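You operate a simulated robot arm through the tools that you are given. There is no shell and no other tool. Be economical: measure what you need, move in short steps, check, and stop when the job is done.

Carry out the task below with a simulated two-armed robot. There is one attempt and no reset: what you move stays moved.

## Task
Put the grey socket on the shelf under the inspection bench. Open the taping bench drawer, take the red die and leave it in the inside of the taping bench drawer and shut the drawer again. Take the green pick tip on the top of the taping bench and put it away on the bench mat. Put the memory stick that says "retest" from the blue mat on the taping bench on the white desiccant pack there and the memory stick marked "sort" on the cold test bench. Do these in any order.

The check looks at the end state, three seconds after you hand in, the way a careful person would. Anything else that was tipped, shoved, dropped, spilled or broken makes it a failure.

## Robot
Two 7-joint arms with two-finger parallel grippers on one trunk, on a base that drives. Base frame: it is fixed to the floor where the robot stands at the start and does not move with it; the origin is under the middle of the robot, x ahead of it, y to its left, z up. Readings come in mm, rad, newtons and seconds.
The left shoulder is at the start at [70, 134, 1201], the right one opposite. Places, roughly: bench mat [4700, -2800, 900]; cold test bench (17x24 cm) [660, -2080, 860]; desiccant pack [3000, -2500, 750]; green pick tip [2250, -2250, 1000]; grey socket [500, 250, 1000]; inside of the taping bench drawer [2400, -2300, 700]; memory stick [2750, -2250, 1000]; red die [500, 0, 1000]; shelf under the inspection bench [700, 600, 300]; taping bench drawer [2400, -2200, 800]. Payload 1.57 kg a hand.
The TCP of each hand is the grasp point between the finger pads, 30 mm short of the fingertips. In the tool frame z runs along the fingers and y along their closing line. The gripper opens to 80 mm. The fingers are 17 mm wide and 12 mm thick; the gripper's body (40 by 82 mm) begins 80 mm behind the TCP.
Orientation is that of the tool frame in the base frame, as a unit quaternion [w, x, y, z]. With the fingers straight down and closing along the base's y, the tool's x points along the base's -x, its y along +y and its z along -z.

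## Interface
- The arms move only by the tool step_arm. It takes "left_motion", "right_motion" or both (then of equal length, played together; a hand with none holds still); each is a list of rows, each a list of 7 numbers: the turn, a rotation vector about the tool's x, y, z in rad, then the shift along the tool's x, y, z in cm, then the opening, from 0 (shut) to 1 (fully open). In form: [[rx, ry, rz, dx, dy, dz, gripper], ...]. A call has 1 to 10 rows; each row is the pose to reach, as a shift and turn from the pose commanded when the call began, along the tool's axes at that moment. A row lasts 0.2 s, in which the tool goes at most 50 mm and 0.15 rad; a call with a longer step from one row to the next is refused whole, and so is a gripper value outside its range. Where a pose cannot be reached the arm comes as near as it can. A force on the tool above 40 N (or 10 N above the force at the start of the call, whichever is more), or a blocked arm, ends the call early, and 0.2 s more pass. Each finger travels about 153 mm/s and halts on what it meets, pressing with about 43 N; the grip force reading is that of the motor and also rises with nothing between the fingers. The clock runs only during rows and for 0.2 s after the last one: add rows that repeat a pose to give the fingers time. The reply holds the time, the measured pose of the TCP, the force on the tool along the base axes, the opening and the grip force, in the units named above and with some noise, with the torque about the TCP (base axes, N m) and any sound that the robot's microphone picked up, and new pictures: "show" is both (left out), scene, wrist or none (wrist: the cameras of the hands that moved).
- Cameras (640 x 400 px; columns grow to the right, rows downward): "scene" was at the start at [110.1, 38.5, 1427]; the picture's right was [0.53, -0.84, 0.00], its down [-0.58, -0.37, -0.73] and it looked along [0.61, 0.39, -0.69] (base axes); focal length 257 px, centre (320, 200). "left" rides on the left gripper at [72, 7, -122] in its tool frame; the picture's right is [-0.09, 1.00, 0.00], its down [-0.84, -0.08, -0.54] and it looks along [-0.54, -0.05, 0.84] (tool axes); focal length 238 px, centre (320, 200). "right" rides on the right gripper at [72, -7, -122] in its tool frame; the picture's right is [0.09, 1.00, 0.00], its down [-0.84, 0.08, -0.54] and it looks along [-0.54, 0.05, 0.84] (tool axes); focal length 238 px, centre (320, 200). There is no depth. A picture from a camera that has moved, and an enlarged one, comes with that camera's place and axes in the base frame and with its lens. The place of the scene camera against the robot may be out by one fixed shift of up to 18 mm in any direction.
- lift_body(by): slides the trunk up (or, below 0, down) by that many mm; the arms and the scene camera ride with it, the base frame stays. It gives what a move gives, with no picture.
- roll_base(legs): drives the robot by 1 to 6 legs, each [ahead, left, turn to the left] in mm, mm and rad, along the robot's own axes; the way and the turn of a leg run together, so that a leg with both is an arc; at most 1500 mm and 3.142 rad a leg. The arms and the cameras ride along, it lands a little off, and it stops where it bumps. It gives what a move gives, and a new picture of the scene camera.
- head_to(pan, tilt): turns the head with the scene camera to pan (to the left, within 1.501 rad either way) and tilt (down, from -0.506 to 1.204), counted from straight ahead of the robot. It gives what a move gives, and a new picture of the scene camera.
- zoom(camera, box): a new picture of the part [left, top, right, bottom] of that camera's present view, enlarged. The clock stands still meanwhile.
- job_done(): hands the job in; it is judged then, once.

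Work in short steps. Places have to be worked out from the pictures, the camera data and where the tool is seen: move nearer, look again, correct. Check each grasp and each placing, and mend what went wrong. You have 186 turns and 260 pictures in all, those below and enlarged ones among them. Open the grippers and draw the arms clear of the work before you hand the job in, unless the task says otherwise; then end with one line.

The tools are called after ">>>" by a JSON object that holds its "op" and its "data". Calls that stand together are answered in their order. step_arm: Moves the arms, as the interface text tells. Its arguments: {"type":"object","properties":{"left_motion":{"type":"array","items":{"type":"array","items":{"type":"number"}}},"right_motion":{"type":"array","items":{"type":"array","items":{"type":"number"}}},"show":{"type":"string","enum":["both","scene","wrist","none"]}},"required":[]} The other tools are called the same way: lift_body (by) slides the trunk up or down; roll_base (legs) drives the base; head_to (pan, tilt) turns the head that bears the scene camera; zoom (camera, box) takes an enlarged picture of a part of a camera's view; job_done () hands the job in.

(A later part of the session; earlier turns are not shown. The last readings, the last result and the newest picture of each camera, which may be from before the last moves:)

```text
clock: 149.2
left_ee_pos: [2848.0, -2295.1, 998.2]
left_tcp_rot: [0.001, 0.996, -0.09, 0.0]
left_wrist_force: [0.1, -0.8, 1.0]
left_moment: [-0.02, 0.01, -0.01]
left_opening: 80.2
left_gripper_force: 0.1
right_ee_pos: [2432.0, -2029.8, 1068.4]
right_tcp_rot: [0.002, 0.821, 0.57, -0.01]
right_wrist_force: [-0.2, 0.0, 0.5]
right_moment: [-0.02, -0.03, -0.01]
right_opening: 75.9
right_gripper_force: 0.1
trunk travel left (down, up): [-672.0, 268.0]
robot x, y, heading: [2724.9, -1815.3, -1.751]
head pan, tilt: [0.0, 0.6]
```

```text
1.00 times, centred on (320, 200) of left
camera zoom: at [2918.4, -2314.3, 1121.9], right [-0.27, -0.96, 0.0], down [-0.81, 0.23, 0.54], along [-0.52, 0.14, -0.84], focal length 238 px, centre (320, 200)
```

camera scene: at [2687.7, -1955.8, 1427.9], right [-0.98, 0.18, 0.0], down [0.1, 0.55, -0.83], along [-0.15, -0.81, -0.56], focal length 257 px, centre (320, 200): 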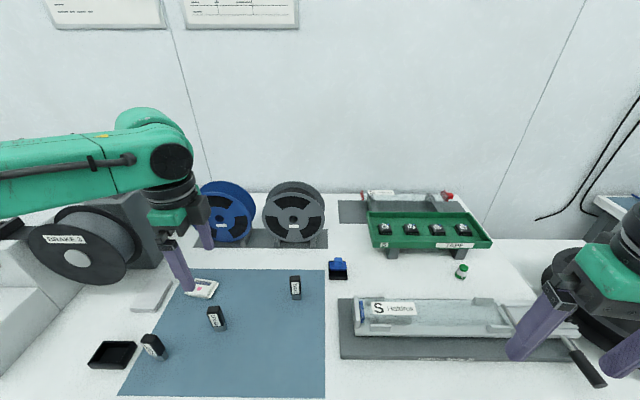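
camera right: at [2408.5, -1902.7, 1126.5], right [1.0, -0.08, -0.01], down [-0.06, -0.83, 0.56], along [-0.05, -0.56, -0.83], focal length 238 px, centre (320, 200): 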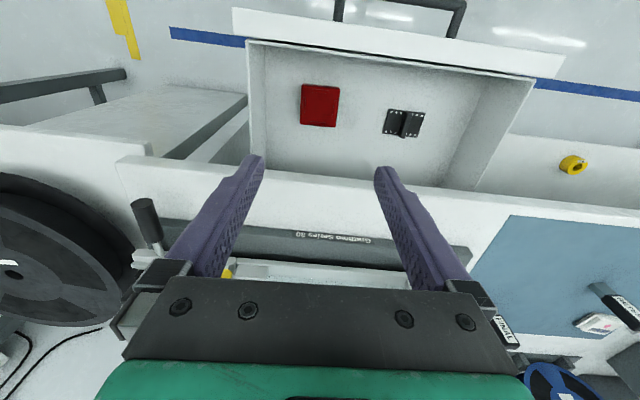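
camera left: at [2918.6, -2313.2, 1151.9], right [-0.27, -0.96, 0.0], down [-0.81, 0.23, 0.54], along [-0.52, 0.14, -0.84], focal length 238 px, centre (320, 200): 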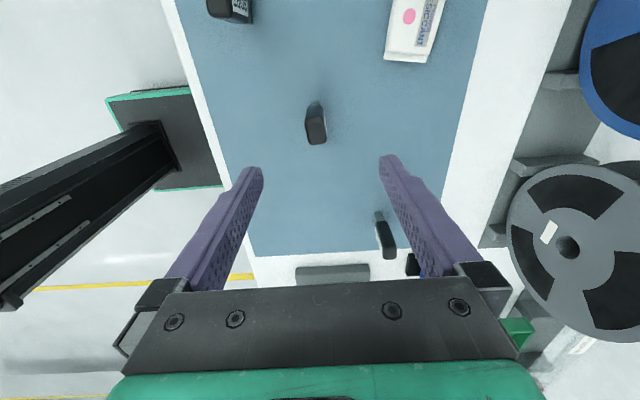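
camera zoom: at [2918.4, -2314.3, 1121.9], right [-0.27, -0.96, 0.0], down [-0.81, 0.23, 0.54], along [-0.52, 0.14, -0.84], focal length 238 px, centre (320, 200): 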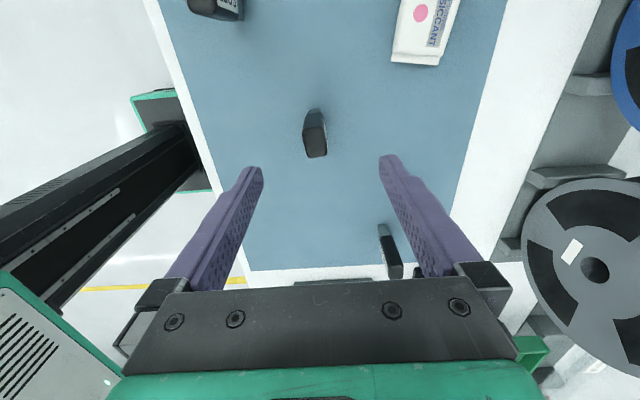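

Stick and TCP agree within 3 mm. I go down to z≈908 and grip RETEST.

>>> {"op": "step_arm", "data": {"left_motion": [[0, 0, 0, 0.2, -0.1, 3, 1], [0, 0, 0, 0.2, -0.1, 6, 1], [0, 0, 0, 0.2, -0.1, 8, 1], [0, 0, 0, 0.2, -0.1, 9, 1], [0, 0, 0, 0.2, -0.1, 9, 0.5], [0, 0, 0, 0.2, -0.1, 9, 0.1], [0, 0, 0, 0.2, -0.1, 9, 0], [0, 0, 0, 0.2, -0.1, 9, 0]], "show": "wrist"}}

```text
clock: 151.0
left_ee_pos: [2852.2, -2294.4, 910.3]
left_tcp_rot: [0.001, 0.996, -0.09, -0.001]
left_wrist_force: [0.9, 0.1, -0.2]
left_moment: [0.02, 0.0, -0.05]
left_opening: 16.9
left_gripper_force: 31.8
right_ee_pos: [2432.4, -2028.7, 1067.8]
right_tcp_rot: [0.002, 0.821, 0.571, -0.011]
right_wrist_force: [0.1, -0.4, 0.2]
right_moment: [0.02, -0.01, 0.0]
right_opening: 75.9
right_gripper_force: 0.0
trunk travel left (down, up): [-672.0, 268.0]
robot x, y, heading: [2724.9, -1813.9, -1.759]
head pan, tilt: [0.0, 0.6]
camera left: at [2920.5, -2313.4, 1031.9], right [-0.27, -0.96, 0.0], down [-0.81, 0.23, 0.54], along [-0.52, 0.14, -0.84], focal length 238 px, centre (320, 200)
```

left: 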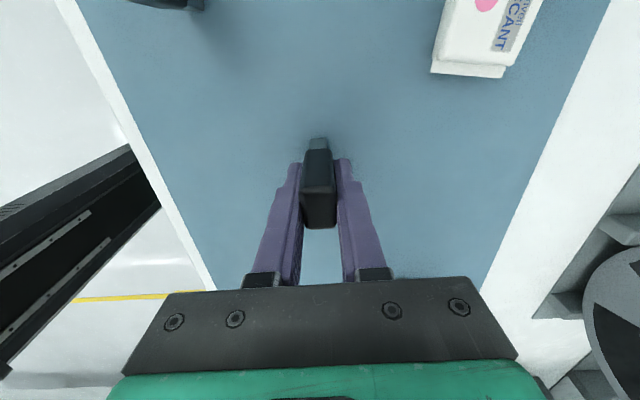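

Gripped (16.9 mm). I lift 6 cm and inspect clearance around the reel and pack.

>>> {"op": "step_arm", "data": {"left_motion": [[0, 0, 0, 0, 0, -1, 0], [0, 0, 0, 0, 0, -3, 0], [0, 0, 0, 0, 0, -5, 0], [0, 0, 0, 0, 0, -6, 0]], "show": "both"}}

>>> {"op": "head_to", "data": {"pan": 0.6, "tilt": 0.6}}

```text
clock: 152.0
left_ee_pos: [2850.8, -2294.3, 968.9]
left_tcp_rot: [0.001, 0.996, -0.089, 0.001]
left_wrist_force: [-0.4, -0.7, -0.5]
left_moment: [0.05, 0.02, -0.02]
left_opening: 17.0
left_gripper_force: 31.2
right_ee_pos: [2431.6, -2029.0, 1068.6]
right_tcp_rot: [0.002, 0.821, 0.57, -0.011]
right_wrist_force: [-0.5, 0.2, 0.0]
right_moment: [-0.02, 0.0, -0.01]
right_opening: 76.1
right_gripper_force: 0.0
trunk travel left (down, up): [-672.0, 268.0]
robot x, y, heading: [2723.6, -1816.4, -1.754]
head pan, tilt: [0.0, 0.6]
camera scene: at [2687.2, -1958.0, 1337.6], right [-0.98, 0.18, 0.0], down [0.1, 0.56, -0.83], along [-0.15, -0.81, -0.56], focal length 257 px, centre (320, 200)
camera left: at [2920.7, -2313.3, 1092.0], right [-0.27, -0.96, 0.0], down [-0.81, 0.23, 0.54], along [-0.52, 0.14, -0.84], focal length 238 px, centre (320, 200)
```

scene: 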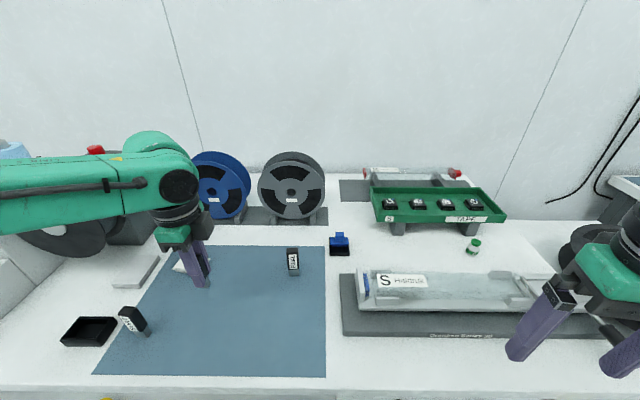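
left: 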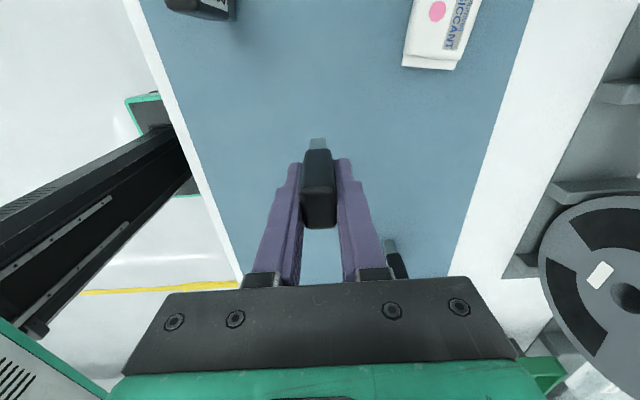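

```text
clock: 153.0
left_ee_pos: [2851.6, -2294.3, 969.2]
left_tcp_rot: [0.002, 0.996, -0.089, 0.0]
left_wrist_force: [-0.3, -1.1, -0.4]
left_moment: [0.0, 0.03, 0.0]
left_opening: 17.1
left_gripper_force: 32.0
right_ee_pos: [2432.8, -2029.2, 1068.1]
right_tcp_rot: [0.002, 0.821, 0.57, -0.01]
right_wrist_force: [0.9, 0.1, -0.2]
right_moment: [0.02, -0.01, -0.01]
right_opening: 76.1
right_gripper_force: 0.0
trunk travel left (down, up): [-672.0, 268.0]
robot x, y, heading: [2721.0, -1813.2, -1.754]
head pan, tilt: [0.6, 0.6]
camera scene: at [2739.1, -1951.9, 1337.6], right [-0.91, -0.41, 0.0], down [-0.23, 0.52, -0.82], along [0.33, -0.75, -0.57], focal length 257 px, centre (320, 200)
```

scene: 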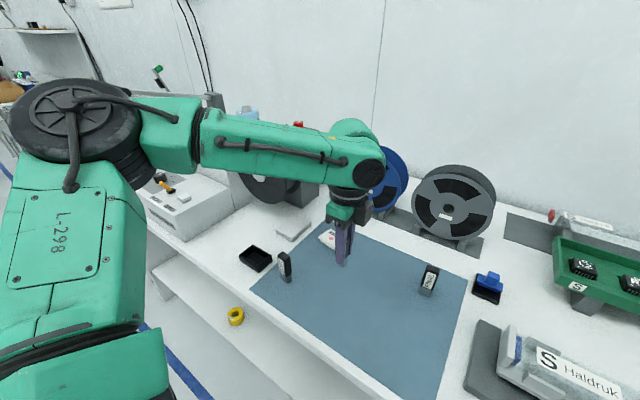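

The forearm runs well above the reel. I raise a bit more, shift the base 60 mm left to shorten the reach, then check the pack from the wrist camera.

>>> {"op": "step_arm", "data": {"left_motion": [[0, 0, 0, 0, 0, -2, 0], [0, 0, 0, 0, 0, -4, 0]], "show": "none"}}

>>> {"op": "roll_base", "data": {"legs": [[0, 60, 0]]}}

>>> {"op": "zoom", "data": {"camera": "left", "box": [0, 0, 640, 400]}}

```text
clock: 153.6
left_ee_pos: [2851.9, -2295.6, 1009.3]
left_tcp_rot: [0.001, 0.996, -0.09, 0.0]
left_wrist_force: [-0.1, -0.4, -0.1]
left_moment: [0.01, 0.01, -0.03]
left_opening: 16.8
left_gripper_force: 32.2
right_ee_pos: [2432.0, -2029.5, 1068.6]
right_tcp_rot: [0.002, 0.821, 0.571, -0.01]
right_wrist_force: [0.8, 0.2, 0.4]
right_moment: [-0.02, 0.01, -0.02]
right_opening: 76.0
right_gripper_force: 0.0
trunk travel left (down, up): [-672.0, 268.0]
robot x, y, heading: [2721.9, -1813.0, -1.757]
head pan, tilt: [0.6, 0.6]
```

```text
clock: 154.6
left_ee_pos: [2907.1, -2305.8, 1010.7]
left_tcp_rot: [0.0, 0.996, -0.089, 0.002]
left_wrist_force: [0.6, -0.4, -0.2]
left_moment: [0.01, -0.01, 0.02]
left_opening: 17.0
left_gripper_force: 32.2
right_ee_pos: [2487.6, -2039.9, 1068.3]
right_tcp_rot: [0.004, 0.822, 0.57, -0.01]
right_wrist_force: [0.5, 0.0, -0.1]
right_moment: [-0.02, 0.03, -0.01]
right_opening: 75.9
right_gripper_force: 0.0
trunk travel left (down, up): [-672.0, 268.0]
robot x, y, heading: [2779.0, -1827.6, -1.754]
head pan, tilt: [0.6, 0.6]
camera scene: at [2794.3, -1962.1, 1337.7], right [-0.91, -0.4, 0.0], down [-0.23, 0.52, -0.83], along [0.34, -0.75, -0.56], focal length 257 px, centre (320, 200)
```

scene: 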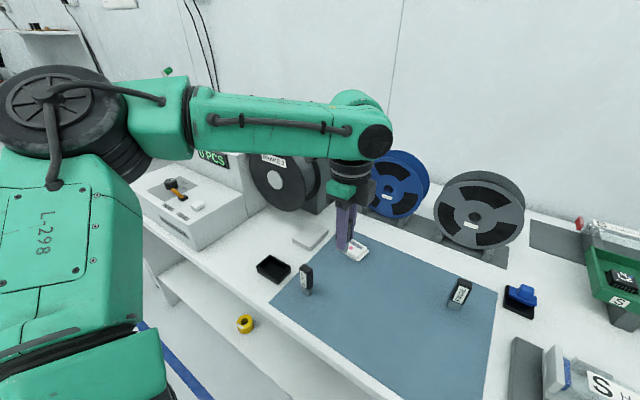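

```text
1.00 times, centred on (320, 200) of left
camera zoom: at [2975.9, -2324.1, 1132.5], right [-0.27, -0.96, 0.0], down [-0.81, 0.23, 0.54], along [-0.52, 0.14, -0.84], focal length 238 px, centre (320, 200)
```

zoom: 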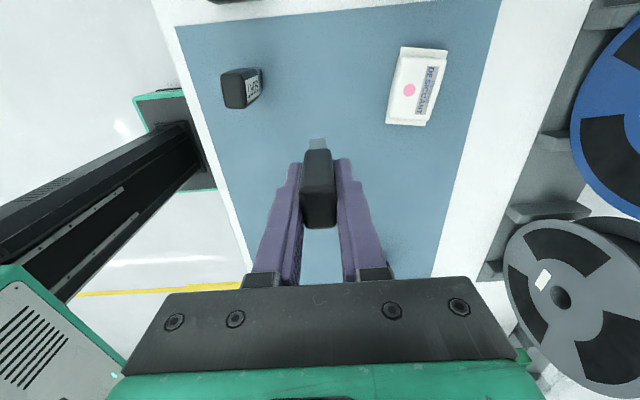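

Pack centre computes again to (2918,−2409). I move above it and look closely.

>>> {"op": "step_arm", "data": {"left_motion": [[0, 0, 0, 1, 3.3, 0, 0], [0, 0, 0, 2, 6.6, 0, 0], [0, 0, 0, 2.9, 9.8, 0, 0], [0, 0, 0, 2.9, 9.8, 2, 0], [0, 0, 0, 2.9, 9.8, 4, 0], [0, 0, 0, 2.9, 9.8, 4, 0]], "show": "both"}}

>>> {"op": "zoom", "data": {"camera": "left", "box": [220, 60, 420, 260]}}

```text
clock: 156.0
left_ee_pos: [2920.6, -2407.6, 968.6]
left_tcp_rot: [0.001, 0.996, -0.091, 0.001]
left_wrist_force: [0.1, 0.0, -0.5]
left_moment: [-0.01, 0.01, 0.01]
left_opening: 17.0
left_gripper_force: 32.2
right_ee_pos: [2489.6, -2040.7, 1068.1]
right_tcp_rot: [0.002, 0.821, 0.57, -0.011]
right_wrist_force: [0.3, 0.1, 0.7]
right_moment: [0.0, 0.0, 0.03]
right_opening: 76.0
right_gripper_force: 0.1
trunk travel left (down, up): [-672.0, 268.0]
robot x, y, heading: [2778.6, -1824.4, -1.752]
head pan, tilt: [0.6, 0.6]
camera scene: at [2797.0, -1962.8, 1337.6], right [-0.91, -0.4, 0.0], down [-0.23, 0.52, -0.82], along [0.33, -0.75, -0.57], focal length 257 px, centre (320, 200)
camera left: at [2988.9, -2426.6, 1091.3], right [-0.27, -0.96, 0.0], down [-0.81, 0.23, 0.54], along [-0.52, 0.14, -0.84], focal length 238 px, centre (320, 200)
```

scene: 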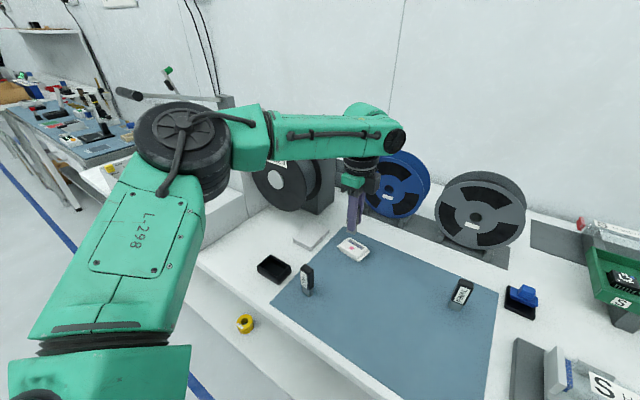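
left: 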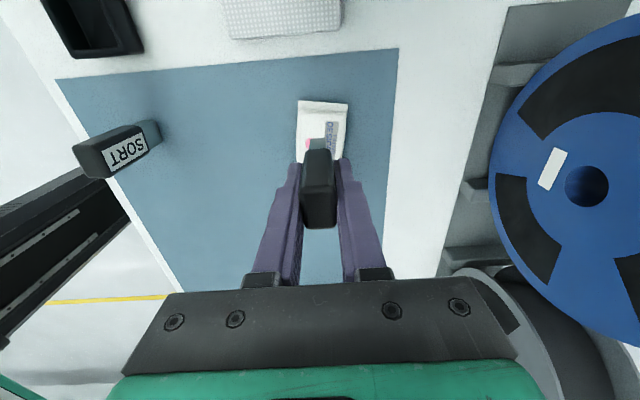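

```text
2.00 times, centred on (320, 160) of left
camera zoom: at [2988.9, -2426.6, 1091.3], right [-0.27, -0.96, 0.0], down [-0.81, 0.23, 0.54], along [-0.52, 0.14, -0.84], focal length 477 px, centre (320, 280)
```

zoom: 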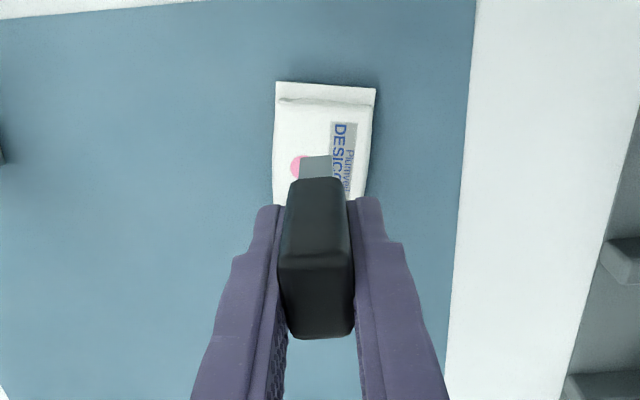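

Aligned over the pack. I lower 38 mm, then feel for contact.

>>> {"op": "step_arm", "data": {"left_motion": [[0, 0, 0, -0.2, 0, 1.2, 0], [0, 0, 0, -0.2, 0, 2.4, 0], [0, 0, 0, -0.2, 0, 3.2, 0], [0, 0, 0, -0.2, 0, 3.7, 0], [0, 0, 0, -0.2, 0, 3.7, 0]], "show": "wrist"}}

```text
clock: 157.2
left_ee_pos: [2918.5, -2406.7, 932.5]
left_tcp_rot: [0.001, 0.996, -0.091, -0.001]
left_wrist_force: [0.1, -0.2, 0.0]
left_moment: [-0.02, 0.0, -0.03]
left_opening: 17.1
left_gripper_force: 32.2
right_ee_pos: [2490.1, -2040.5, 1067.5]
right_tcp_rot: [0.002, 0.822, 0.57, -0.011]
right_wrist_force: [-0.2, 0.7, -0.1]
right_moment: [-0.03, -0.03, -0.01]
right_opening: 76.0
right_gripper_force: 0.1
trunk travel left (down, up): [-672.0, 268.0]
robot x, y, heading: [2781.7, -1826.3, -1.752]
head pan, tilt: [0.6, 0.6]
camera left: at [2987.2, -2425.9, 1054.6], right [-0.27, -0.96, 0.0], down [-0.81, 0.23, 0.54], along [-0.52, 0.14, -0.84], focal length 238 px, centre (320, 200)
```

left: 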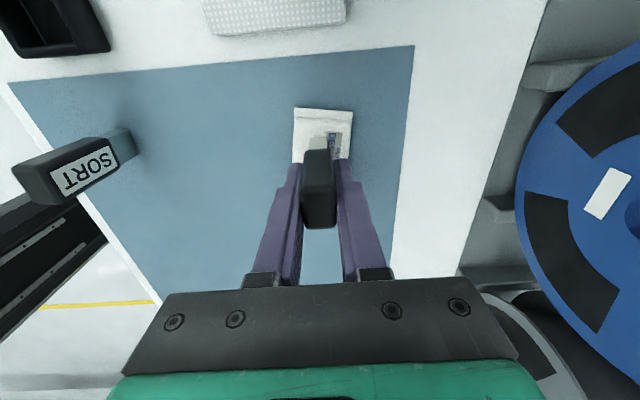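

No contact yet. I lower 7 mm more in 2 mm increments.

>>> {"op": "step_arm", "data": {"left_motion": [[0, 0, 0, 0, 0, 0.2, 0], [0, 0, 0, 0, 0, 0.4, 0], [0, 0, 0, 0, 0, 0.6, 0], [0, 0, 0, 0, 0, 0.7, 0]], "show": "none"}}

```text
clock: 158.2
left_ee_pos: [2918.5, -2407.0, 927.1]
left_tcp_rot: [0.003, 0.996, -0.09, 0.002]
left_wrist_force: [0.8, -1.5, 7.2]
left_moment: [-0.06, -0.08, -0.03]
left_opening: 17.1
left_gripper_force: 32.2
right_ee_pos: [2491.0, -2038.4, 1067.7]
right_tcp_rot: [0.001, 0.822, 0.57, -0.01]
right_wrist_force: [0.8, -0.4, -0.3]
right_moment: [0.04, 0.0, 0.03]
right_opening: 75.9
right_gripper_force: 0.1
trunk travel left (down, up): [-672.0, 268.0]
robot x, y, heading: [2780.3, -1827.4, -1.753]
head pan, tilt: [0.6, 0.6]
```

Contact, 7 N, on the pack. I open slightly and look whether it stands.

>>> {"op": "step_arm", "data": {"left_motion": [[0, 0, 0, 0, 0, -0.1, 0], [0, 0, 0, 0, 0, -0.1, 0.28], [0, 0, 0, 0, 0, -0.1, 0.35], [0, 0, 0, 0, 0, -0.1, 0.35], [0, 0, 0, 0, 0, -0.1, 0.35]], "show": "both"}}

```text
clock: 159.4
left_ee_pos: [2918.3, -2405.7, 925.8]
left_tcp_rot: [0.001, 0.996, -0.091, 0.0]
left_wrist_force: [0.8, -0.3, -0.6]
left_moment: [0.02, 0.03, -0.03]
left_opening: 28.0
left_gripper_force: 0.1
right_ee_pos: [2490.7, -2039.4, 1067.6]
right_tcp_rot: [0.002, 0.822, 0.569, -0.01]
right_wrist_force: [0.4, -0.5, -0.5]
right_moment: [-0.01, 0.01, 0.01]
right_opening: 76.0
right_gripper_force: 0.0
trunk travel left (down, up): [-672.0, 268.0]
robot x, y, heading: [2779.0, -1828.9, -1.755]
head pan, tilt: [0.6, 0.6]
camera scene: at [2797.1, -1962.6, 1337.6], right [-0.91, -0.41, 0.0], down [-0.23, 0.52, -0.83], along [0.33, -0.75, -0.56], focal length 257 px, centre (320, 200)
camera left: at [2987.0, -2426.0, 1048.9], right [-0.27, -0.96, 0.0], down [-0.81, 0.23, 0.54], along [-0.52, 0.14, -0.84], focal length 238 px, centre (320, 200)
```

scene: 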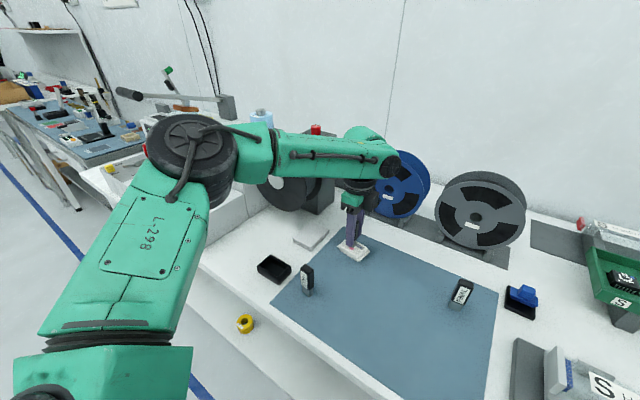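
left: 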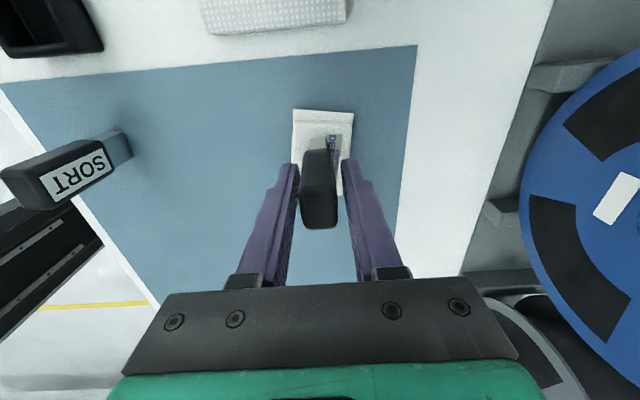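

It stands between the open fingers without leaning. I open further and rise straight up, then check.

>>> {"op": "step_arm", "data": {"left_motion": [[0, 0, 0, 0, 0, 0, 0.6], [0, 0, 0, 0, 0, 0, 0.7], [0, 0, 0, 0, 0, -1.5, 0.7], [0, 0, 0, 0, 0, -4, 0.7], [0, 0, 0, 0, 0, -7, 0.7], [0, 0, 0, 0, 0, -9.5, 0.7]], "show": "both"}}

```text
clock: 160.8
left_ee_pos: [2917.9, -2407.0, 1023.0]
left_tcp_rot: [0.001, 0.996, -0.09, 0.001]
left_wrist_force: [-0.4, 0.2, 0.1]
left_moment: [0.03, -0.01, -0.01]
left_opening: 55.9
left_gripper_force: 0.1
right_ee_pos: [2490.4, -2040.3, 1067.7]
right_tcp_rot: [0.002, 0.822, 0.57, -0.01]
right_wrist_force: [-0.7, 0.5, -0.2]
right_moment: [-0.03, -0.04, -0.01]
right_opening: 76.1
right_gripper_force: 0.2
trunk travel left (down, up): [-672.0, 268.0]
robot x, y, heading: [2782.1, -1826.9, -1.753]
head pan, tilt: [0.6, 0.6]
camera scene: at [2797.0, -1962.3, 1337.6], right [-0.91, -0.41, 0.0], down [-0.23, 0.52, -0.83], along [0.33, -0.75, -0.56], focal length 257 px, centre (320, 200)
camera left: at [2987.4, -2426.2, 1144.2], right [-0.27, -0.96, 0.0], down [-0.81, 0.23, 0.54], along [-0.52, 0.14, -0.84], focal length 238 px, centre (320, 200)
```

scene: 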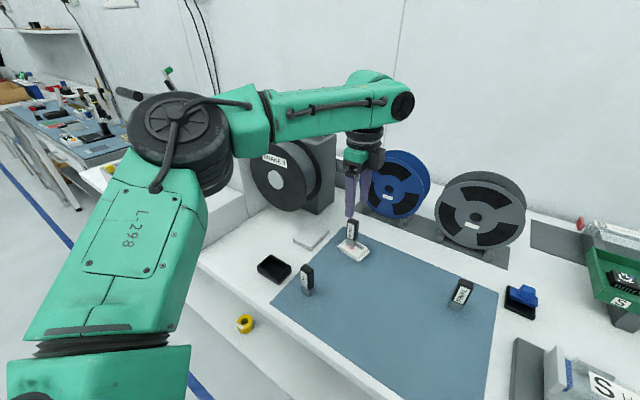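
left: 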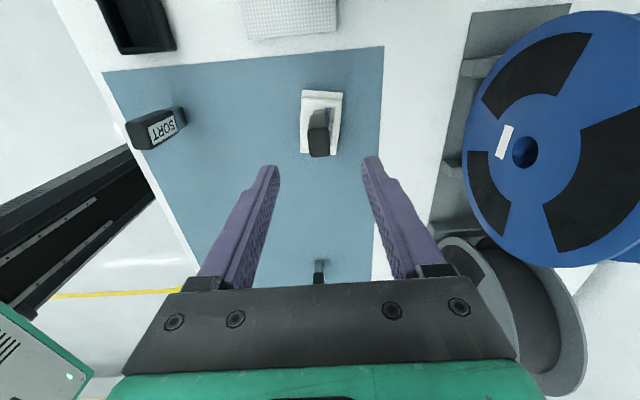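

RETEST stands on the pack. Next is SORT at about (2965,−2253): I move the left hand above it.

>>> {"op": "step_arm", "data": {"left_motion": [[0, 0, 0, 0.4, -3.5, 0, 0.9], [0, 0, 0, 0.8, -7, 0, 0.9], [0, 0, 0, 1.2, -10.5, 0, 0.9], [0, 0, 0, 1.6, -14, 0, 0.9], [0, 0, 0, 1.8, -16, 0, 0.9], [0, 0, 0, 1.8, -16, 1.5, 0.9]], "show": "wrist"}}

```text
clock: 162.2
left_ee_pos: [2963.5, -2254.2, 1007.4]
left_tcp_rot: [0.001, 0.996, -0.091, 0.0]
left_wrist_force: [0.5, -0.1, -0.3]
left_moment: [0.05, -0.02, -0.02]
left_opening: 72.1
left_gripper_force: 0.0
right_ee_pos: [2490.2, -2041.2, 1066.7]
right_tcp_rot: [0.002, 0.821, 0.57, -0.01]
right_wrist_force: [0.0, -1.1, 0.1]
right_moment: [-0.01, 0.02, 0.02]
right_opening: 76.1
right_gripper_force: 0.0
trunk travel left (down, up): [-672.0, 268.0]
robot x, y, heading: [2780.0, -1826.3, -1.755]
head pan, tilt: [0.6, 0.6]
camera left: at [3033.4, -2272.0, 1128.8], right [-0.27, -0.96, 0.0], down [-0.81, 0.23, 0.54], along [-0.52, 0.15, -0.84], focal length 238 px, centre (320, 200)
```

left: 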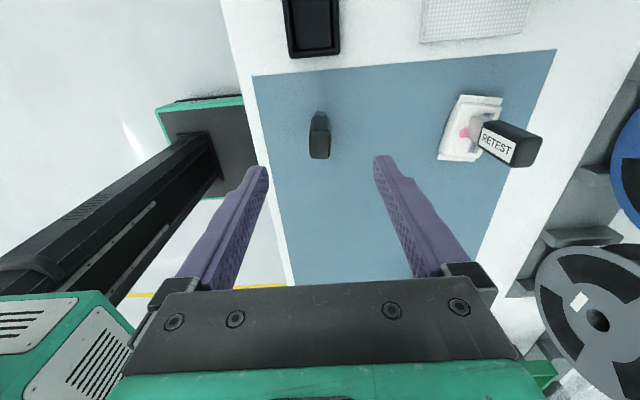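

Centred to within 2 mm. I go down to z≈910 and grip SORT.

>>> {"op": "step_arm", "data": {"left_motion": [[0, 0, 0, 0.1, -0.1, 3, 0.9], [0, 0, 0, 0.1, -0.1, 6, 0.9], [0, 0, 0, 0.1, -0.1, 8.5, 0.9], [0, 0, 0, 0.1, -0.1, 9.7, 0.9], [0, 0, 0, 0.1, -0.1, 9.7, 0.5], [0, 0, 0, 0.1, -0.1, 9.7, 0.1], [0, 0, 0, 0.1, -0.1, 9.7, 0], [0, 0, 0, 0.1, -0.1, 9.7, 0]], "show": "wrist"}}

>>> {"op": "step_arm", "data": {"left_motion": [[0, 0, 0, 0, 0, -1, 0], [0, 0, 0, 0, 0, -3, 0], [0, 0, 0, 0, 0, -6, 0], [0, 0, 0, 0, 0, -9, 0], [0, 0, 0, 0, 0, -12, 0]], "show": "both"}}

```text
clock: 164.0
left_ee_pos: [2965.4, -2251.7, 909.1]
left_tcp_rot: [0.001, 0.996, -0.091, -0.001]
left_wrist_force: [-0.5, 0.2, 0.9]
left_moment: [-0.03, 0.02, -0.02]
left_opening: 17.1
left_gripper_force: 32.5
right_ee_pos: [2489.4, -2040.4, 1068.8]
right_tcp_rot: [0.002, 0.821, 0.57, -0.011]
right_wrist_force: [-1.1, -0.2, -0.4]
right_moment: [0.03, 0.0, -0.01]
right_opening: 76.2
right_gripper_force: 0.1
trunk travel left (down, up): [-672.0, 268.0]
robot x, y, heading: [2776.6, -1827.0, -1.755]
head pan, tilt: [0.6, 0.6]
camera left: at [3034.1, -2270.5, 1031.6], right [-0.27, -0.96, 0.0], down [-0.81, 0.23, 0.54], along [-0.52, 0.14, -0.84], focal length 238 px, centre (320, 200)
```

left: 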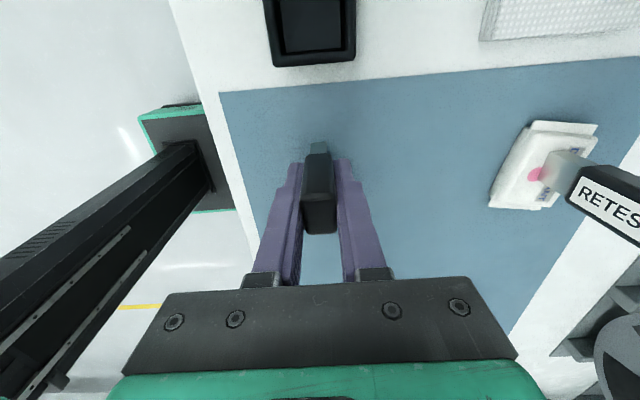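

```text
clock: 165.2
left_ee_pos: [2965.3, -2250.4, 1029.8]
left_tcp_rot: [0.001, 0.996, -0.09, 0.001]
left_wrist_force: [0.0, -1.1, -0.6]
left_moment: [0.0, -0.03, -0.02]
left_opening: 16.9
left_gripper_force: 31.5
right_ee_pos: [2489.3, -2040.1, 1069.0]
right_tcp_rot: [0.002, 0.822, 0.57, -0.01]
right_wrist_force: [0.3, -0.8, 0.1]
right_moment: [0.01, 0.02, 0.0]
right_opening: 75.8
right_gripper_force: 0.1
trunk travel left (down, up): [-672.0, 268.0]
robot x, y, heading: [2779.8, -1825.0, -1.75]
head pan, tilt: [0.6, 0.6]
camera scene: at [2796.7, -1962.2, 1337.6], right [-0.91, -0.41, 0.0], down [-0.23, 0.52, -0.83], along [0.33, -0.75, -0.56], focal length 257 px, centre (320, 200)
camera left: at [3034.5, -2270.3, 1152.2], right [-0.27, -0.96, 0.0], down [-0.81, 0.23, 0.54], along [-0.52, 0.14, -0.84], focal length 238 px, centre (320, 200)
```

scene: 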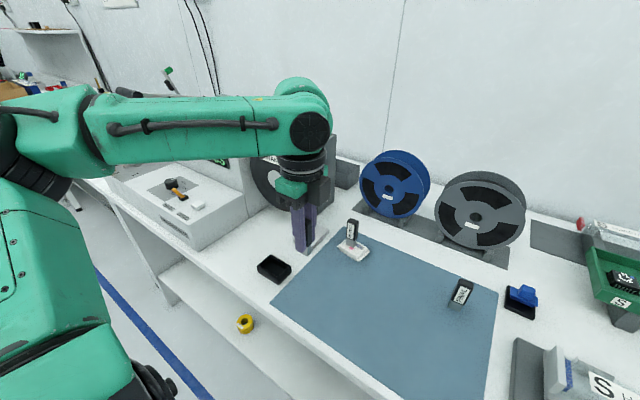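
left: 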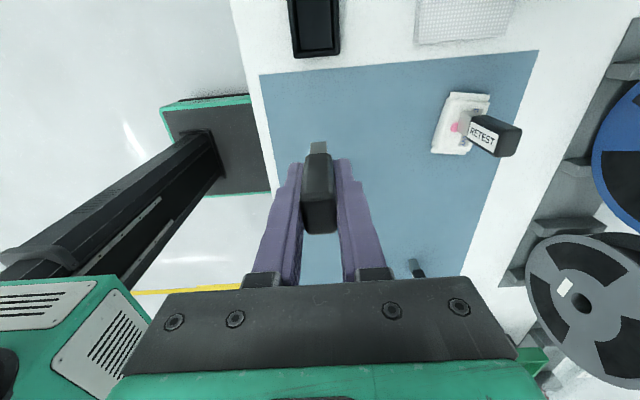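

SORT is held. I draw the left hand back and up, then move the robot right so the right hand can reach the green pick tip.

>>> {"op": "step_arm", "data": {"left_motion": [[0, 0, 0, 0, -3, -2, 0], [0, 0, 0, 0, -6, -4, 0], [0, 0, 0, 0, -9, -5, 0], [0, 0, 0, 0, -12, -6, 0], [0, 0, 0, 0, -15, -6, 0]], "right_motion": [[0, 0, -0.05, 0, 0, 0, 1], [0, 0, -0.1, 0, 0, 0, 1], [0, 0, -0.15, 0, 0, 0, 1], [0, 0, -0.2, 0, 0, 0, 1], [0, 0, -0.2, 0, 0, 0, 1]], "show": "none"}}

>>> {"op": "roll_base", "data": {"legs": [[0, -294, 0], [30, 0, 0]]}}

>>> {"op": "head_to", "data": {"pan": -0.3, "tilt": 0.7}}

>>> {"op": "zoom", "data": {"camera": "right", "box": [0, 0, 640, 400]}}

```text
clock: 166.4
left_ee_pos: [2993.8, -2102.9, 1087.6]
left_tcp_rot: [0.0, 0.996, -0.09, 0.001]
left_wrist_force: [-0.4, 0.9, -1.8]
left_moment: [0.0, -0.01, -0.01]
left_opening: 16.9
left_gripper_force: 31.6
right_ee_pos: [2489.5, -2038.3, 1069.3]
right_tcp_rot: [0.001, 0.76, 0.65, -0.01]
right_wrist_force: [0.8, -0.9, 0.0]
right_moment: [-0.04, -0.02, 0.0]
right_opening: 80.2
right_gripper_force: 0.0
trunk travel left (down, up): [-672.0, 268.0]
robot x, y, heading: [2783.5, -1828.2, -1.752]
head pan, tilt: [0.6, 0.6]
```

```text
clock: 168.8
left_ee_pos: [2702.1, -2077.0, 1089.3]
left_tcp_rot: [0.002, 0.996, -0.089, 0.0]
left_wrist_force: [0.4, 0.1, 0.6]
left_moment: [-0.05, 0.02, -0.01]
left_opening: 16.9
left_gripper_force: 32.3
right_ee_pos: [2198.3, -2014.0, 1068.5]
right_tcp_rot: [0.002, 0.76, 0.65, -0.013]
right_wrist_force: [0.4, 0.5, 0.2]
right_moment: [-0.01, 0.03, -0.01]
right_opening: 79.8
right_gripper_force: 0.0
trunk travel left (down, up): [-672.0, 268.0]
robot x, y, heading: [2487.0, -1803.6, -1.751]
head pan, tilt: [0.6, 0.6]
camera scene: at [2505.4, -1934.7, 1338.0], right [-0.91, -0.41, 0.0], down [-0.23, 0.51, -0.83], along [0.34, -0.76, -0.56], focal length 257 px, centre (320, 200)
```

scene: 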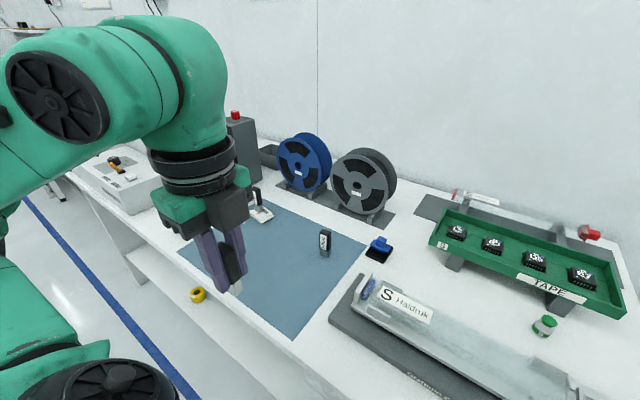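

```text
clock: 170.0
left_ee_pos: [2699.7, -2080.4, 1089.0]
left_tcp_rot: [0.0, 0.996, -0.089, 0.002]
left_wrist_force: [-1.0, 0.4, -0.7]
left_moment: [0.0, -0.02, 0.0]
left_opening: 16.9
left_gripper_force: 32.1
right_ee_pos: [2196.4, -2017.1, 1068.1]
right_tcp_rot: [0.001, 0.76, 0.65, -0.011]
right_wrist_force: [-0.3, 0.4, -0.2]
right_moment: [-0.02, 0.0, -0.01]
right_opening: 79.9
right_gripper_force: 0.1
trunk travel left (down, up): [-672.0, 268.0]
robot x, y, heading: [2483.6, -1802.1, -1.757]
head pan, tilt: [-0.3, 0.7]
camera scene: at [2428.5, -1933.5, 1329.0], right [-0.89, 0.46, 0.0], down [0.3, 0.57, -0.76], along [-0.35, -0.68, -0.64], focal length 257 px, centre (320, 200)
```

scene: 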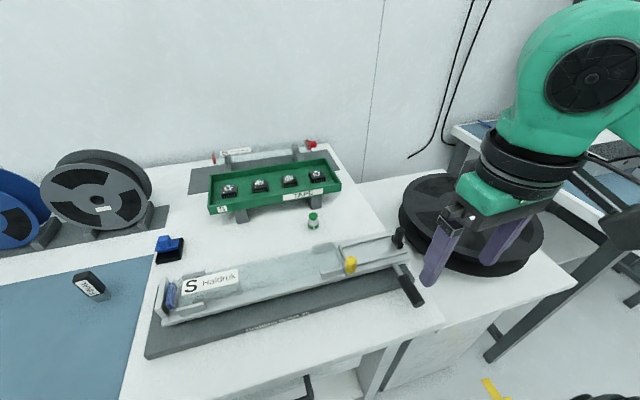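

```text
1.00 times, centred on (320, 200) of right
camera zoom: at [2203.0, -1942.2, 1187.5], right [1.0, -0.06, -0.01], down [-0.04, -0.83, 0.55], along [-0.05, -0.55, -0.83], focal length 238 px, centre (320, 200)
```

zoom: 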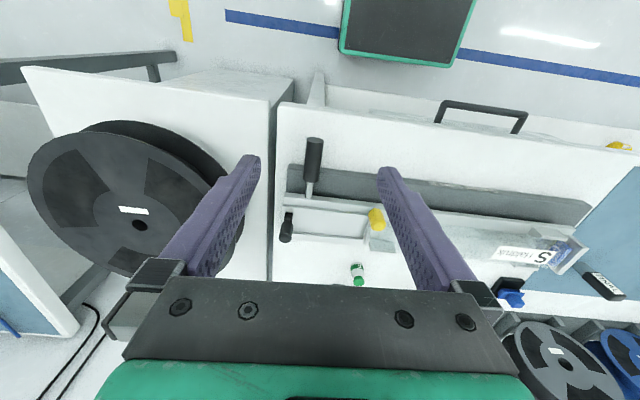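

The pick tip is near (2243,−2335). I move the right hand over it at safe height.

>>> {"op": "step_arm", "data": {"right_motion": [[0, 0, 0, -3.5, 1.3, 0, 1], [0, 0, 0, -7, 2.6, 0, 1], [0, 0, 0, -10.5, 3.9, 0, 1], [0, 0, 0, -14, 5.2, 0, 1], [0, 0, 0, -17.5, 6.5, 0, 1], [0, 0, 0, -21, 7.8, 0, 1], [0, 0, 0, -24.5, 9.1, 0, 1], [0, 0, 0, -28, 10.4, 0, 1], [0, 0, 0, -29.5, 10.4, 2, 1], [0, 0, 0, -29.5, 10.4, 4, 1]], "show": "both"}}

```text
clock: 172.2
left_ee_pos: [2698.3, -2080.2, 1089.2]
left_tcp_rot: [0.001, 0.996, -0.089, 0.0]
left_wrist_force: [0.4, 0.9, 1.0]
left_moment: [0.0, 0.02, -0.04]
left_opening: 17.1
left_gripper_force: 32.5
right_ee_pos: [2251.5, -2324.6, 1031.3]
right_tcp_rot: [0.001, 0.76, 0.65, -0.01]
right_wrist_force: [-0.1, 0.7, 0.4]
right_moment: [-0.01, 0.01, -0.01]
right_opening: 80.2
right_gripper_force: 0.0
trunk travel left (down, up): [-672.0, 268.0]
robot x, y, heading: [2484.3, -1801.4, -1.753]
head pan, tilt: [-0.3, 0.7]
camera scene: at [2427.7, -1933.6, 1328.9], right [-0.89, 0.46, 0.0], down [0.3, 0.57, -0.76], along [-0.35, -0.68, -0.64], focal length 257 px, centre (320, 200)
camera right: at [2258.9, -2250.5, 1150.6], right [1.0, -0.06, -0.01], down [-0.04, -0.83, 0.56], along [-0.05, -0.55, -0.83], focal length 238 px, centre (320, 200)
```

scene: 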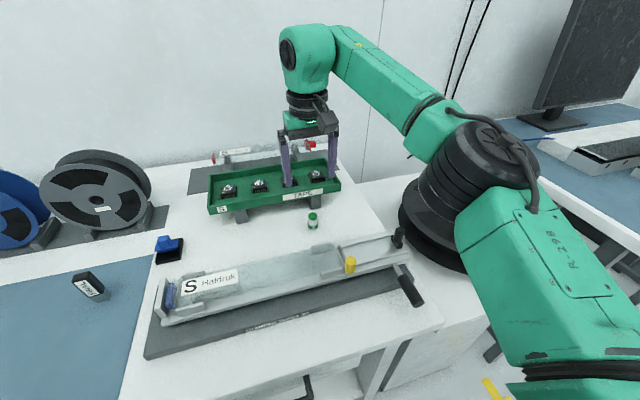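
right: 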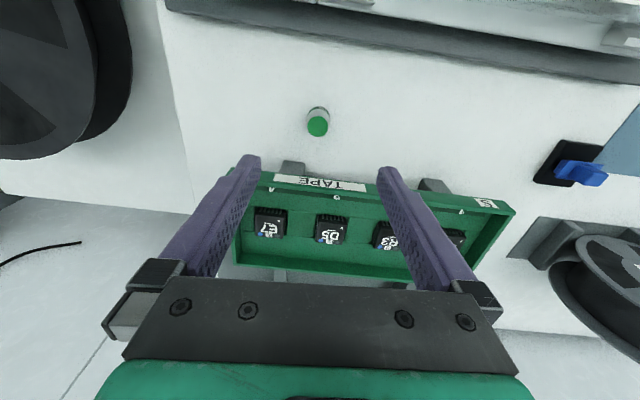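

Pick tip is at about (2247,−2320), standing z≈862–902; tray is 60 mm behind, clear. I go down to z≈950 first.

>>> {"op": "step_arm", "data": {"right_motion": [[0, 0, 0, 0.2, -0.2, 2, 0.8], [0, 0, 0, 0.4, -0.5, 4, 0.8], [0, 0, 0, 0.4, -0.5, 6, 0.8], [0, 0, 0, 0.4, -0.5, 8, 0.8], [0, 0, 0, 0.4, -0.5, 8, 0.8]], "show": "wrist"}}

```text
clock: 173.4
left_ee_pos: [2699.9, -2079.7, 1089.4]
left_tcp_rot: [0.001, 0.996, -0.089, -0.001]
left_wrist_force: [-0.5, 0.0, -1.4]
left_moment: [0.02, -0.01, -0.01]
left_opening: 17.0
left_gripper_force: 32.2
right_ee_pos: [2249.2, -2320.6, 952.6]
right_tcp_rot: [0.001, 0.76, 0.65, -0.011]
right_wrist_force: [0.6, 0.2, 1.0]
right_moment: [0.0, 0.03, 0.01]
right_opening: 63.8
right_gripper_force: 0.2
trunk travel left (down, up): [-672.0, 268.0]
robot x, y, heading: [2483.2, -1805.5, -1.748]
head pan, tilt: [-0.3, 0.7]
camera right: at [2254.6, -2246.5, 1071.5], right [1.0, -0.06, -0.01], down [-0.04, -0.83, 0.56], along [-0.05, -0.55, -0.83], focal length 238 px, centre (320, 200)
```

right: 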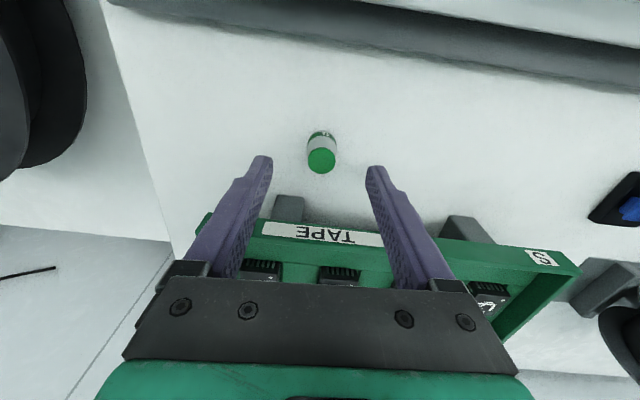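

Top is z≈890 at (2248,−2325). I shift 4 mm away from me and go down to TCP z≈896, then grip.

>>> {"op": "step_arm", "data": {"right_motion": [[0, 0, 0, -0.4, -0.1, 2, 0.8], [0, 0, 0, -0.4, -0.1, 4, 0.8], [0, 0, 0, -0.4, -0.1, 5.2, 0.8], [0, 0, 0, -0.4, -0.1, 5.7, 0.8], [0, 0, 0, -0.4, -0.1, 5.7, 0.4], [0, 0, 0, -0.4, -0.1, 5.7, 0.1], [0, 0, 0, -0.4, -0.1, 5.7, 0], [0, 0, 0, -0.4, -0.1, 5.7, 0]], "show": "wrist"}}

```text
clock: 175.2
left_ee_pos: [2700.4, -2079.1, 1089.0]
left_tcp_rot: [0.001, 0.996, -0.089, 0.001]
left_wrist_force: [0.3, 0.0, -0.2]
left_moment: [0.02, -0.01, -0.01]
left_opening: 16.9
left_gripper_force: 31.7
right_ee_pos: [2245.1, -2326.4, 894.4]
right_tcp_rot: [0.001, 0.76, 0.65, -0.011]
right_wrist_force: [-0.5, 0.5, 1.1]
right_moment: [0.01, 0.01, 0.0]
right_opening: 24.0
right_gripper_force: 36.1
trunk travel left (down, up): [-672.0, 268.0]
robot x, y, heading: [2484.6, -1804.1, -1.753]
head pan, tilt: [-0.3, 0.7]
camera right: at [2251.6, -2251.7, 1014.1], right [1.0, -0.06, -0.01], down [-0.04, -0.83, 0.55], along [-0.05, -0.55, -0.83], focal length 238 px, centre (320, 200)
```

right: 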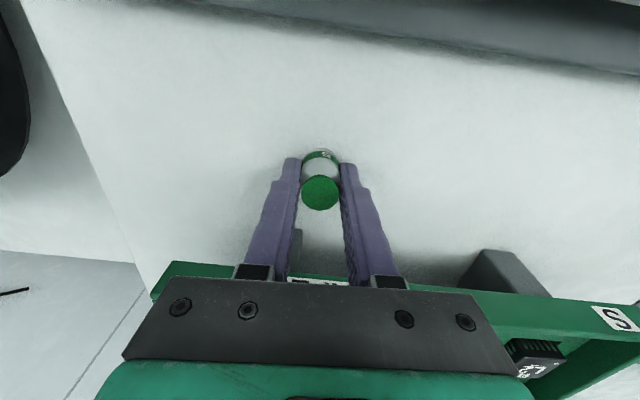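

Gripped at 24 mm. I lift slowly and draw the hand back toward the robot.

>>> {"op": "step_arm", "data": {"right_motion": [[0, 0, 0, 0, 0, -0.5, 0], [0, 0, 0, 0, 0, -2, 0], [0, 0, 0, 0, 0, -5, 0], [0, 0, 0, 0, 0, -9, 0], [0, 0, 0, 0, 0, -13, 0], [0, 0, 0, 2, 0, -16, 0], [0, 0, 0, 6, -1, -18, 0], [0, 0, 0, 10, -3, -19, 0], [0, 0, 0, 14, -5, -19, 0], [0, 0, 0, 18, -7, -19, 0]], "show": "wrist"}}

```text
clock: 177.4
left_ee_pos: [2700.0, -2078.0, 1088.9]
left_tcp_rot: [0.002, 0.996, -0.089, 0.001]
left_wrist_force: [0.5, 0.5, -0.5]
left_moment: [-0.03, 0.01, 0.0]
left_opening: 17.1
left_gripper_force: 32.7
right_ee_pos: [2208.0, -2133.4, 1084.0]
right_tcp_rot: [0.001, 0.76, 0.65, -0.011]
right_wrist_force: [-0.3, -0.4, -0.1]
right_moment: [-0.03, 0.0, 0.0]
right_opening: 24.2
right_gripper_force: 36.0
trunk travel left (down, up): [-672.0, 268.0]
robot x, y, heading: [2484.8, -1802.7, -1.752]
head pan, tilt: [-0.3, 0.7]
camera right: at [2212.8, -2057.5, 1202.8], right [1.0, -0.06, -0.01], down [-0.05, -0.83, 0.56], along [-0.05, -0.56, -0.83], focal length 238 px, centre (320, 200)
```

right: 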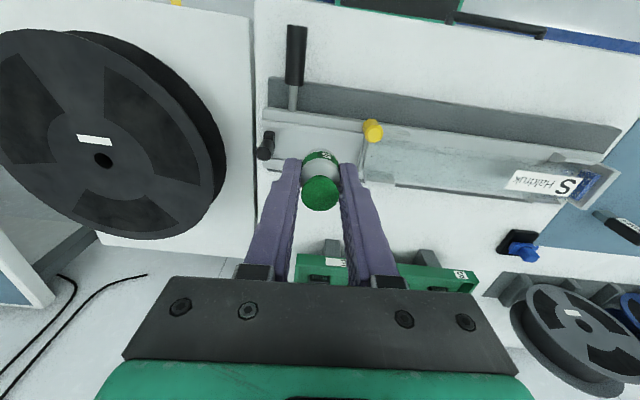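

Both parts held. Now I go to the cold test bench: back off, square to −y, and strafe right along the aisle.

>>> {"op": "roll_base", "data": {"legs": [[-700, 0, 0], [0, 0, 0.18], [0, -1000, 0], [0, -900, 0]]}}

>>> {"op": "head_to", "data": {"pan": 0.0, "tilt": 0.6}}

```text
clock: 191.1
left_ee_pos: [971.0, -1337.5, 1088.4]
left_tcp_rot: [0.001, 1.0, -0.001, 0.0]
left_wrist_force: [-0.2, -0.1, -1.0]
left_moment: [0.0, 0.0, -0.01]
left_opening: 17.3
left_gripper_force: 32.4
right_ee_pos: [498.2, -1479.1, 1082.9]
right_tcp_rot: [0.001, 0.7, 0.714, -0.01]
right_wrist_force: [-0.2, 0.2, -0.5]
right_moment: [0.0, 0.0, -0.01]
right_opening: 23.5
right_gripper_force: 35.7
trunk travel left (down, up): [-672.0, 268.0]
robot x, y, heading: [712.7, -1100.3, -1.573]
head pan, tilt: [-0.3, 0.7]
camera scene: at [678.0, -1240.2, 1329.0], right [-0.95, 0.3, 0.0], down [0.19, 0.61, -0.76], along [-0.23, -0.73, -0.64], focal length 257 px, centre (320, 200)
```

scene: 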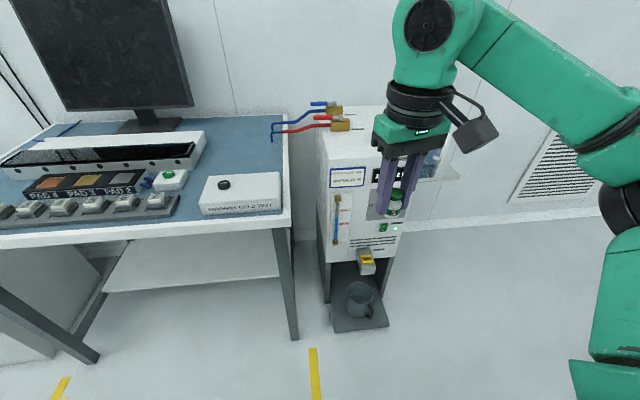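

```text
clock: 191.9
left_ee_pos: [972.0, -1338.5, 1089.4]
left_tcp_rot: [0.001, 1.0, -0.001, 0.001]
left_wrist_force: [-0.5, -0.2, -0.7]
left_moment: [-0.01, -0.02, 0.0]
left_opening: 17.0
left_gripper_force: 31.6
right_ee_pos: [496.2, -1479.7, 1083.2]
right_tcp_rot: [0.002, 0.699, 0.715, -0.011]
right_wrist_force: [-0.2, -0.5, -0.5]
right_moment: [0.0, 0.01, 0.0]
right_opening: 23.5
right_gripper_force: 35.9
trunk travel left (down, up): [-672.0, 268.0]
robot x, y, heading: [713.4, -1101.7, -1.574]
head pan, tilt: [0.0, 0.6]
camera scene: at [702.6, -1247.5, 1337.6], right [-1.0, 0.0, 0.0], down [0.0, 0.57, -0.82], along [0.0, -0.82, -0.57], focal length 257 px, centre (320, 200)
```

scene: 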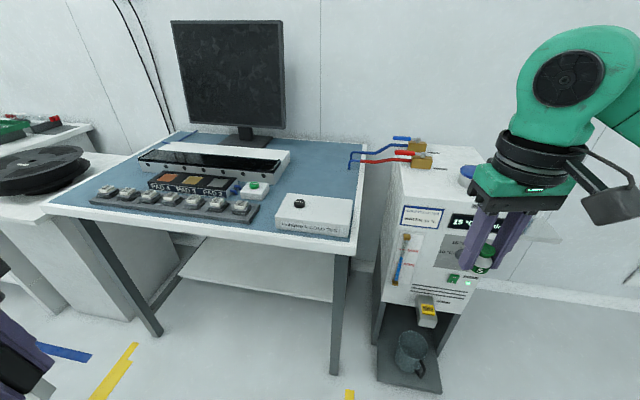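

The free area on the cold test bench is right of the monitor, behind the COLD TEST box, about (665,−2070). I pull the right hand in and up, square to the bench and approach.

>>> {"op": "step_arm", "data": {"right_motion": [[0, 0, 0, 3, 0, -2, 0], [0, 0, 0, 6, 0, -4, 0], [0, 0, 0, 9, 0, -6, 0], [0, 0, 0, 12, 0, -8, 0]], "show": "none"}}

>>> {"op": "roll_base", "data": {"legs": [[0, 0, -0.186], [350, 10, 0]]}}

>>> {"op": "head_to", "data": {"pan": 0.1, "tilt": 0.75}}

```text
clock: 192.9
left_ee_pos: [972.1, -1336.6, 1088.7]
left_tcp_rot: [0.002, 1.0, 0.0, -0.001]
left_wrist_force: [0.2, 0.1, -0.4]
left_moment: [-0.02, 0.01, 0.0]
left_opening: 16.7
left_gripper_force: 31.8
right_ee_pos: [506.5, -1360.8, 1156.3]
right_tcp_rot: [0.002, 0.699, 0.715, -0.011]
right_wrist_force: [-0.1, 0.5, -0.1]
right_moment: [-0.05, 0.03, 0.0]
right_opening: 23.4
right_gripper_force: 36.1
right hand out of reach, approached as far as the arm can: row 4
trunk travel left (down, up): [-672.0, 268.0]
robot x, y, heading: [712.9, -1102.7, -1.575]
head pan, tilt: [0.0, 0.6]
```

```text
clock: 195.9
left_ee_pos: [868.5, -1723.8, 1089.5]
left_tcp_rot: [0.001, 0.996, -0.094, 0.001]
left_wrist_force: [0.3, 0.4, 0.9]
left_moment: [0.02, 0.0, -0.01]
left_opening: 16.9
left_gripper_force: 32.3
right_ee_pos: [404.7, -1661.2, 1154.7]
right_tcp_rot: [0.0, 0.763, 0.646, -0.01]
right_wrist_force: [0.4, 0.0, -0.2]
right_moment: [0.0, -0.02, -0.01]
right_opening: 23.7
right_gripper_force: 36.2
trunk travel left (down, up): [-672.0, 268.0]
robot x, y, heading: [655.6, -1446.0, -1.759]
head pan, tilt: [0.0, 0.6]
camera scene: at [621.0, -1586.8, 1337.7], right [-0.98, 0.19, 0.0], down [0.11, 0.55, -0.83], along [-0.16, -0.81, -0.56], focal length 257 px, centre (320, 200)
```

scene: 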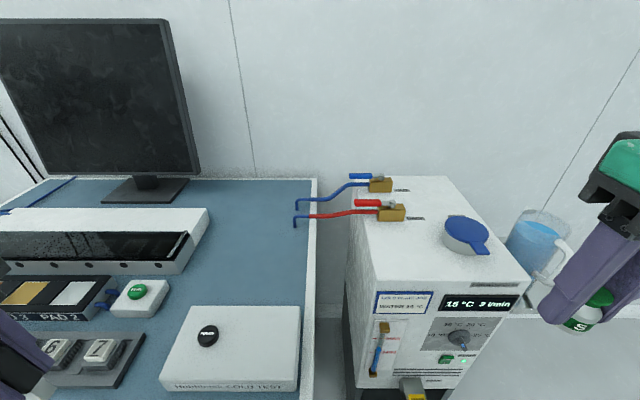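

```text
clock: 196.6
left_ee_pos: [867.6, -1725.8, 1089.2]
left_tcp_rot: [0.001, 0.996, -0.095, 0.002]
left_wrist_force: [-0.1, -0.3, -0.3]
left_moment: [-0.03, 0.0, 0.02]
left_opening: 17.0
left_gripper_force: 31.9
right_ee_pos: [405.1, -1661.4, 1155.6]
right_tcp_rot: [0.002, 0.763, 0.646, -0.011]
right_wrist_force: [0.5, 0.1, -0.1]
right_moment: [-0.01, -0.01, -0.02]
right_opening: 23.5
right_gripper_force: 35.5
trunk travel left (down, up): [-672.0, 268.0]
robot x, y, heading: [654.9, -1449.6, -1.76]
head pan, tilt: [0.099, 0.75]
camera scene: at [630.0, -1583.8, 1324.7], right [-1.0, 0.09, 0.0], down [0.06, 0.68, -0.73], along [-0.07, -0.73, -0.68], focal length 257 px, centre (320, 200)
```

scene: 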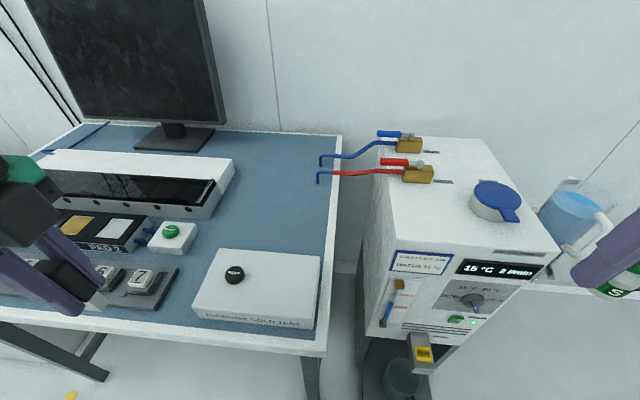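

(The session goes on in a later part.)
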